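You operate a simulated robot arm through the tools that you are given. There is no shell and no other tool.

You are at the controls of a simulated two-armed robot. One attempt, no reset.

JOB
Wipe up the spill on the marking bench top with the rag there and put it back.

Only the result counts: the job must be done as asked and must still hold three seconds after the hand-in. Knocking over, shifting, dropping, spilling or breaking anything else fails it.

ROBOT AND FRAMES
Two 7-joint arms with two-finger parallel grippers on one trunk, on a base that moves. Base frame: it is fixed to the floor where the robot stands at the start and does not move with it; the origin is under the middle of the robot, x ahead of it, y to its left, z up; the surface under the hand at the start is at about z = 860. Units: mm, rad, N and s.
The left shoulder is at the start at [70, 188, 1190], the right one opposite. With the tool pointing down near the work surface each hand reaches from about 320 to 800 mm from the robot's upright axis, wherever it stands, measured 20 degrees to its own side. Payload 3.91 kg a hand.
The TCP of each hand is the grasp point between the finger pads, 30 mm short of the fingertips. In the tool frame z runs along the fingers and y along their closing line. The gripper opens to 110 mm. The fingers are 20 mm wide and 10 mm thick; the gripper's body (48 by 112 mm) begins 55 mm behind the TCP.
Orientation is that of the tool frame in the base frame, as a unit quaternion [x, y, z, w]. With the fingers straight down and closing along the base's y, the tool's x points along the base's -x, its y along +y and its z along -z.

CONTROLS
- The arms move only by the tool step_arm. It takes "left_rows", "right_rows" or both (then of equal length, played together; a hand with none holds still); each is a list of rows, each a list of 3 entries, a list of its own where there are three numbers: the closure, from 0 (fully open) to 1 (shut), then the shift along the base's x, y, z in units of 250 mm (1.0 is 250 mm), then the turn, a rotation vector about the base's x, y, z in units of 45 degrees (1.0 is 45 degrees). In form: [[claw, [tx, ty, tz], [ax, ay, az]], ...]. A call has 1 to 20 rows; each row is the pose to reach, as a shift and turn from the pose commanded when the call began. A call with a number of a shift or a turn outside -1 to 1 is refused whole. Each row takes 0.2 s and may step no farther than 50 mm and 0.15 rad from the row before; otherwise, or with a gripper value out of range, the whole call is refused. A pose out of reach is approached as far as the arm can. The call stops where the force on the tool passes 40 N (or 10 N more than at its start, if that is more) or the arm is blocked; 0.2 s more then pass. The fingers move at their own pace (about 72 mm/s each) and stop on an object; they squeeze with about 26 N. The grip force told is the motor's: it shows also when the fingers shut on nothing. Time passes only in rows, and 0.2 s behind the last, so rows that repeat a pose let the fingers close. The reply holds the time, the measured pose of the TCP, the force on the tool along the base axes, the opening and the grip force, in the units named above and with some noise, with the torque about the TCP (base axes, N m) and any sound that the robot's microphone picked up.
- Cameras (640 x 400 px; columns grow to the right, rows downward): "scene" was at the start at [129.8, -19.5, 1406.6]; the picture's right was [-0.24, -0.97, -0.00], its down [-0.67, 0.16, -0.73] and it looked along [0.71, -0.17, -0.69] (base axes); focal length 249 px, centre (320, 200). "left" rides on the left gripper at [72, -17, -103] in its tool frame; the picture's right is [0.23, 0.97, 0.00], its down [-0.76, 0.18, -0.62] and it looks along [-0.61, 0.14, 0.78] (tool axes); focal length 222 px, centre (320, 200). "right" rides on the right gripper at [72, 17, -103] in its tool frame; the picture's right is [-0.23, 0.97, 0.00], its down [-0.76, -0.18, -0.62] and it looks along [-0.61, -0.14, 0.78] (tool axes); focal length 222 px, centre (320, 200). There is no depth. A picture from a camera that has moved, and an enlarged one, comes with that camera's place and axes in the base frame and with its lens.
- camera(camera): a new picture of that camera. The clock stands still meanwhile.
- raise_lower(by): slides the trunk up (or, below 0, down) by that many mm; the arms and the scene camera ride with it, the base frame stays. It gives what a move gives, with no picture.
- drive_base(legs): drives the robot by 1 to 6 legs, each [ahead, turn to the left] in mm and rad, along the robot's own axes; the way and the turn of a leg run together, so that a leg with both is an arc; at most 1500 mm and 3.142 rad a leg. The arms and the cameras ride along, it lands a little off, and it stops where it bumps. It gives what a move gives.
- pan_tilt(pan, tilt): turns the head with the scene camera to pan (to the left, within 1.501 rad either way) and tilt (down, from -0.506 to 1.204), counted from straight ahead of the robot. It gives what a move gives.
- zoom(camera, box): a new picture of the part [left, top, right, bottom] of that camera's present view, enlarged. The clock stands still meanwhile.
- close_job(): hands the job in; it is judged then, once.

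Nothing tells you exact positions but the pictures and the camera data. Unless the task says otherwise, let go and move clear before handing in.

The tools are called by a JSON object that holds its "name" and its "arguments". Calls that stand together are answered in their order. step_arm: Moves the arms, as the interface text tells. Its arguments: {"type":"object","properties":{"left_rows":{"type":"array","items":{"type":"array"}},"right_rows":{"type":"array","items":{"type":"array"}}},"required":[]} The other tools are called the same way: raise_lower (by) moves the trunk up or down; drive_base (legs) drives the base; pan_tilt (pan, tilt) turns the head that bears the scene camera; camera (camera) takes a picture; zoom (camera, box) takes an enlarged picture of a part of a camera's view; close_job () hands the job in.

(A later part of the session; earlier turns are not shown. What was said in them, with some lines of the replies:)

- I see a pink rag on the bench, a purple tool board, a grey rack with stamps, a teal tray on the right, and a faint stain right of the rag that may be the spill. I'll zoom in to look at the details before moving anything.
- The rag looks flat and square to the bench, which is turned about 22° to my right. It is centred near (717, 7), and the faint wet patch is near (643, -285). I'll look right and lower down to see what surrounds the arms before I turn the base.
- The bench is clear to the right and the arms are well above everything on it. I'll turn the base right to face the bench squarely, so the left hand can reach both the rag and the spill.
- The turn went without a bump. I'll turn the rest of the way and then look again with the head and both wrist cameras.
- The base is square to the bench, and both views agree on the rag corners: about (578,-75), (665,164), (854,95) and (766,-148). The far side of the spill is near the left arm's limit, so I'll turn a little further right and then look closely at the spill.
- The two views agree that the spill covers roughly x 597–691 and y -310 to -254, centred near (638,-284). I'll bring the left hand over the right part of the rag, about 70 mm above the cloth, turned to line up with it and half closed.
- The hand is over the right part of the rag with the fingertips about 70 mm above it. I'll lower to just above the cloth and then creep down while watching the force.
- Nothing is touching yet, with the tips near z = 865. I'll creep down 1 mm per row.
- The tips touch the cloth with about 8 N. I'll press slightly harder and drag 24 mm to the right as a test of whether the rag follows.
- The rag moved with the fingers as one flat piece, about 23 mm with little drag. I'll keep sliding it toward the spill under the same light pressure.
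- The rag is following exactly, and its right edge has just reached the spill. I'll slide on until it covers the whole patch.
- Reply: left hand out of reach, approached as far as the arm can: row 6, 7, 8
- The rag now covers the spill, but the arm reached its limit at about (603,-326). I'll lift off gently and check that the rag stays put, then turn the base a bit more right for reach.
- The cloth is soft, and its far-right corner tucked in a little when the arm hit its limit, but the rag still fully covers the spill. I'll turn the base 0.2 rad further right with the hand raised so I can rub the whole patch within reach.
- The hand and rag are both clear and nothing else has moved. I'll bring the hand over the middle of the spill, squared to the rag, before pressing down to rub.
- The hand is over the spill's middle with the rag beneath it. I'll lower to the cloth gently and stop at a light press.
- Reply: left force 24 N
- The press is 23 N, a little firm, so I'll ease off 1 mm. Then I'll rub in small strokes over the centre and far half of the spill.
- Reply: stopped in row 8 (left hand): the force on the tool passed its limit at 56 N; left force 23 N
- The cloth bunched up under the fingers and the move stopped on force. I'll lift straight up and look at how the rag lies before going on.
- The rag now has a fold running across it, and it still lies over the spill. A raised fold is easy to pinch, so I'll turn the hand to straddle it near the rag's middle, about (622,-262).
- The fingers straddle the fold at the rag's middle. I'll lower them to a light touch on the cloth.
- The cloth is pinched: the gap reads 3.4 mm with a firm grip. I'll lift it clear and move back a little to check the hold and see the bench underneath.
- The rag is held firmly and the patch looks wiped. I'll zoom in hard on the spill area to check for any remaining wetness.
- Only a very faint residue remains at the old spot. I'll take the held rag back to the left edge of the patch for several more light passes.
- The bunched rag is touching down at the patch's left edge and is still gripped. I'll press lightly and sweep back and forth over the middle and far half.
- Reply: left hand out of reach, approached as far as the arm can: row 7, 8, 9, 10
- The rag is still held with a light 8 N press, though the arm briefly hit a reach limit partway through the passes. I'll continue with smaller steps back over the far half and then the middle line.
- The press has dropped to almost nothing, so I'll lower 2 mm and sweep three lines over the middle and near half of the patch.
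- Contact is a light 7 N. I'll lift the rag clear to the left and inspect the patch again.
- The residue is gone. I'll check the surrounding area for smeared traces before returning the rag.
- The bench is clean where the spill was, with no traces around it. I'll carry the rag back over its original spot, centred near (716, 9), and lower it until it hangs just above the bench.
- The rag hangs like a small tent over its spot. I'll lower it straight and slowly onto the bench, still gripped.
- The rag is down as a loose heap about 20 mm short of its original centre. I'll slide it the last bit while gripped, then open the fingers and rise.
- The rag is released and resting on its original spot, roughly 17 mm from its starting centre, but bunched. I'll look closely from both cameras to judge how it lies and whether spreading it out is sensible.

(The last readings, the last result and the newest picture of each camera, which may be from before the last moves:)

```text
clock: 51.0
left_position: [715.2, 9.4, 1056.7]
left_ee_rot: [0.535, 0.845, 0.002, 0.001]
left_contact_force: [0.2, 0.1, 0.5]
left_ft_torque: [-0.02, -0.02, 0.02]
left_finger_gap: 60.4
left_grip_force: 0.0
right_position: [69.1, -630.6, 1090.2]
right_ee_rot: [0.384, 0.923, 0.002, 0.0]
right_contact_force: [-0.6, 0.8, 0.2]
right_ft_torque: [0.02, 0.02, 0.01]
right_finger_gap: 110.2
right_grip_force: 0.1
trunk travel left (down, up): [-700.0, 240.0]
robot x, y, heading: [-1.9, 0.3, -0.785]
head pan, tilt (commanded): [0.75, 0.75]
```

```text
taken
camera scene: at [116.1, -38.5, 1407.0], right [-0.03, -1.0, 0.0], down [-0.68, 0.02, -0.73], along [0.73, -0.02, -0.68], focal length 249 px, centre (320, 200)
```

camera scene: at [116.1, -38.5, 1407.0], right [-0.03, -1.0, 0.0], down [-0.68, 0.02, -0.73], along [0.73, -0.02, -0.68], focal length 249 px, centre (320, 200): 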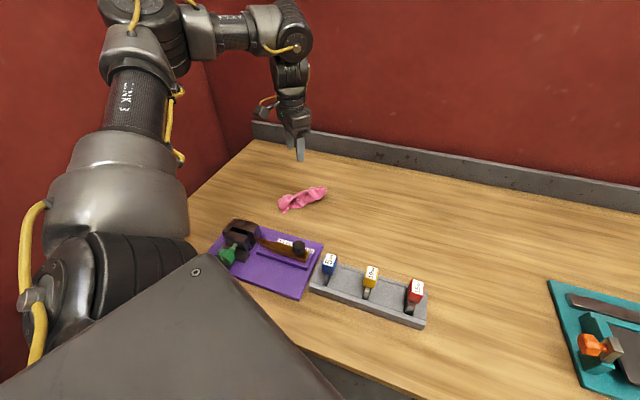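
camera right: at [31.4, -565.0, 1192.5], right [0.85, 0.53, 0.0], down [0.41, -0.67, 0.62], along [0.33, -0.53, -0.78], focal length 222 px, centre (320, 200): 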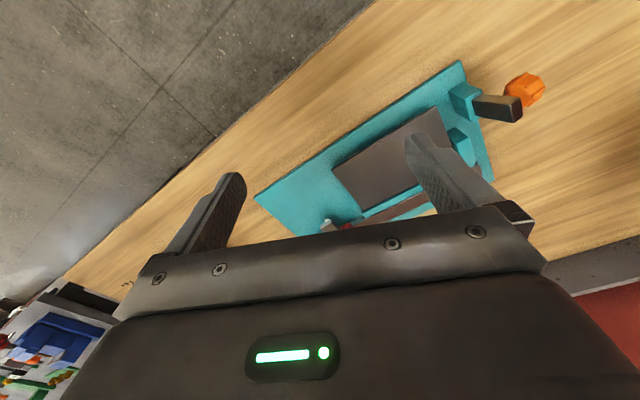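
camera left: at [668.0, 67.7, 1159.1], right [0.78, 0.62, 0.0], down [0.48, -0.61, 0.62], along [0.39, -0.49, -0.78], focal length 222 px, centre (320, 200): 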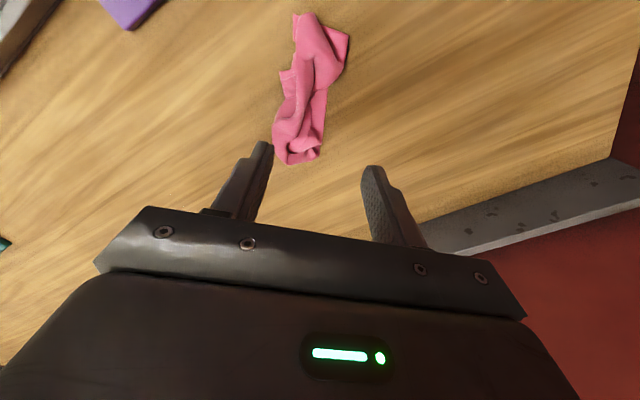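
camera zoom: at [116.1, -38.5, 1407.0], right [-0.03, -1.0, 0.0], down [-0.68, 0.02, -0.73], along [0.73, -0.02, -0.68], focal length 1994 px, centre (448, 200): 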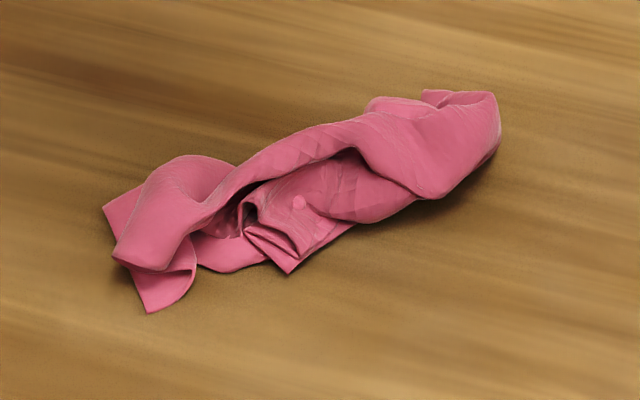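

The rag lies on its original place, centred within about 2 cm, with both boards and the rack undisturbed. I'll raise the left hand well clear and take a last look at the spill area and the whole bench.

{"name": "step_arm", "arguments": {"left_rows": [[0.2, [0, 0, 0.12], [0, 0, 0]], [0.1, [-0.04, 0, 0.26], [0, 0, 0]], [0.0, [-0.12, 0, 0.36], [0, 0, 0]], [0.0, [-0.24, 0, 0.42], [0, 0, 0]], [0.0, [-0.36, 0, 0.44], [0, 0, 0]], [0.0, [-0.36, 0, 0.44], [0, 0, 0]]]}}

{"name": "pan_tilt", "arguments": {"pan": 0.5, "tilt": 0.8}}

{"name": "camera", "arguments": {"camera": "scene"}}

{"name": "zoom", "arguments": {"camera": "scene", "box": [290, 130, 410, 205]}}

{"name": "zoom", "arguments": {"camera": "scene", "box": [140, 120, 400, 282]}}

```text
clock: 52.4
left_position: [629.6, 7.6, 1162.6]
left_ee_rot: [0.535, 0.845, 0.002, 0.001]
left_contact_force: [0.0, 0.1, -0.3]
left_ft_torque: [-0.02, 0.05, -0.01]
left_finger_gap: 110.1
left_grip_force: 0.0
right_position: [70.7, -627.9, 1089.6]
right_ee_rot: [0.384, 0.923, 0.0, -0.001]
right_contact_force: [0.6, -0.1, 0.4]
right_ft_torque: [-0.02, 0.04, 0.01]
right_finger_gap: 110.0
right_grip_force: 0.1
trunk travel left (down, up): [-700.0, 240.0]
robot x, y, heading: [1.5, 1.3, -0.785]
head pan, tilt (commanded): [0.75, 0.75]
```

```text
clock: 53.1
left_position: [628.8, 6.7, 1164.6]
left_ee_rot: [0.535, 0.845, 0.002, 0.001]
left_contact_force: [-0.6, -0.4, 0.4]
left_ft_torque: [0.0, 0.01, 0.04]
left_finger_gap: 109.9
left_grip_force: 0.1
right_position: [70.1, -629.3, 1089.1]
right_ee_rot: [0.385, 0.923, 0.0, -0.001]
right_contact_force: [-0.9, 0.1, 0.2]
right_ft_torque: [0.0, 0.0, 0.02]
right_finger_gap: 110.1
right_grip_force: 0.0
trunk travel left (down, up): [-700.0, 240.0]
robot x, y, heading: [-1.1, 2.6, -0.788]
head pan, tilt (commanded): [0.499, 0.799]
```

```text
taken
camera scene: at [112.2, -57.7, 1403.0], right [-0.28, -0.96, 0.0], down [-0.69, 0.2, -0.7], along [0.67, -0.2, -0.72], focal length 249 px, centre (320, 200)
```

scene: 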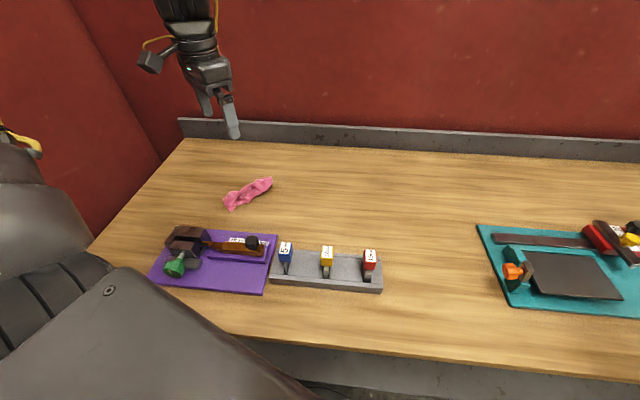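

```text
5.33 times, centred on (350, 168) of scene
camera zoom: at [112.2, -57.7, 1403.0], right [-0.28, -0.96, 0.0], down [-0.69, 0.2, -0.7], along [0.67, -0.2, -0.72], focal length 1329 px, centre (160, 373)
```

zoom: 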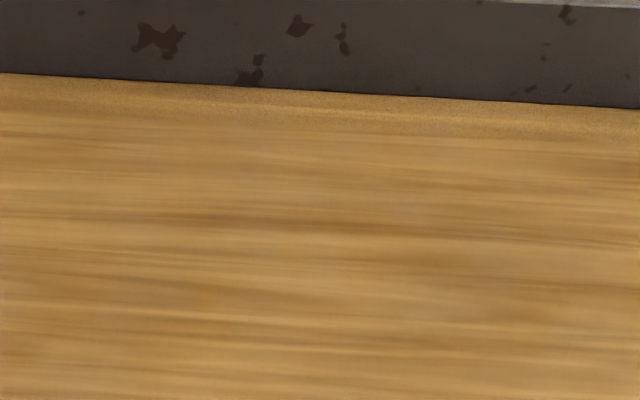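

```text
2.46 times, centred on (270, 201) of scene
camera zoom: at [112.2, -57.7, 1403.0], right [-0.28, -0.96, 0.0], down [-0.69, 0.2, -0.7], along [0.67, -0.2, -0.72], focal length 613 px, centre (443, 198)
```

zoom: 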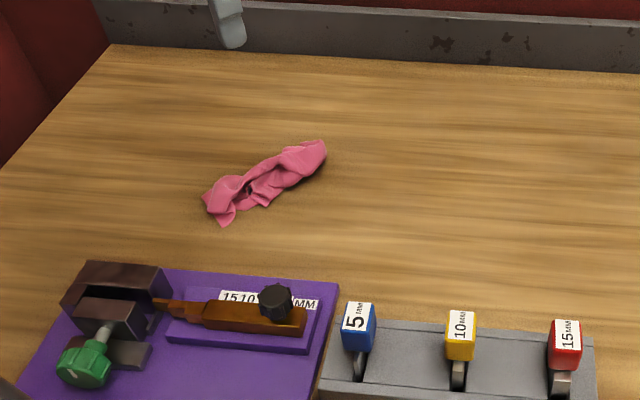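

The spill is gone with no residue visible. The rag rests on its original spot, about 2 cm off centre and bunched rather than flat. The purple board, rack and teal tray look where they were, and both hands are empty and clear, so I'm handing in.

{"name": "close_job", "arguments": {}}

```text
The job is handed in.
```

The spill is wiped up and the rag is back on its original spot. It is lying bunched up rather than flat as it started.

- **Spill:** one light pass left a faint trace, so I wiped it several more times. Close-up views of the patch and the bench around it then showed no residue.
- **Rag:** by my estimate from the pictures, it sits about 2 cm off its starting centre. I didn't try to spread it out.
- **Other items:** the purple tool board, the rack with its three labelled pieces and the teal tray look undisturbed in the last pictures.
- **Robot:** both hands are empty and clear of the bench. The base is turned about 45° to the right of where it started.

One rubbing move stopped on the force limit (56 N) when the cloth bunched under the fingers. I lifted off, pinched the rag instead, and saw no damage.
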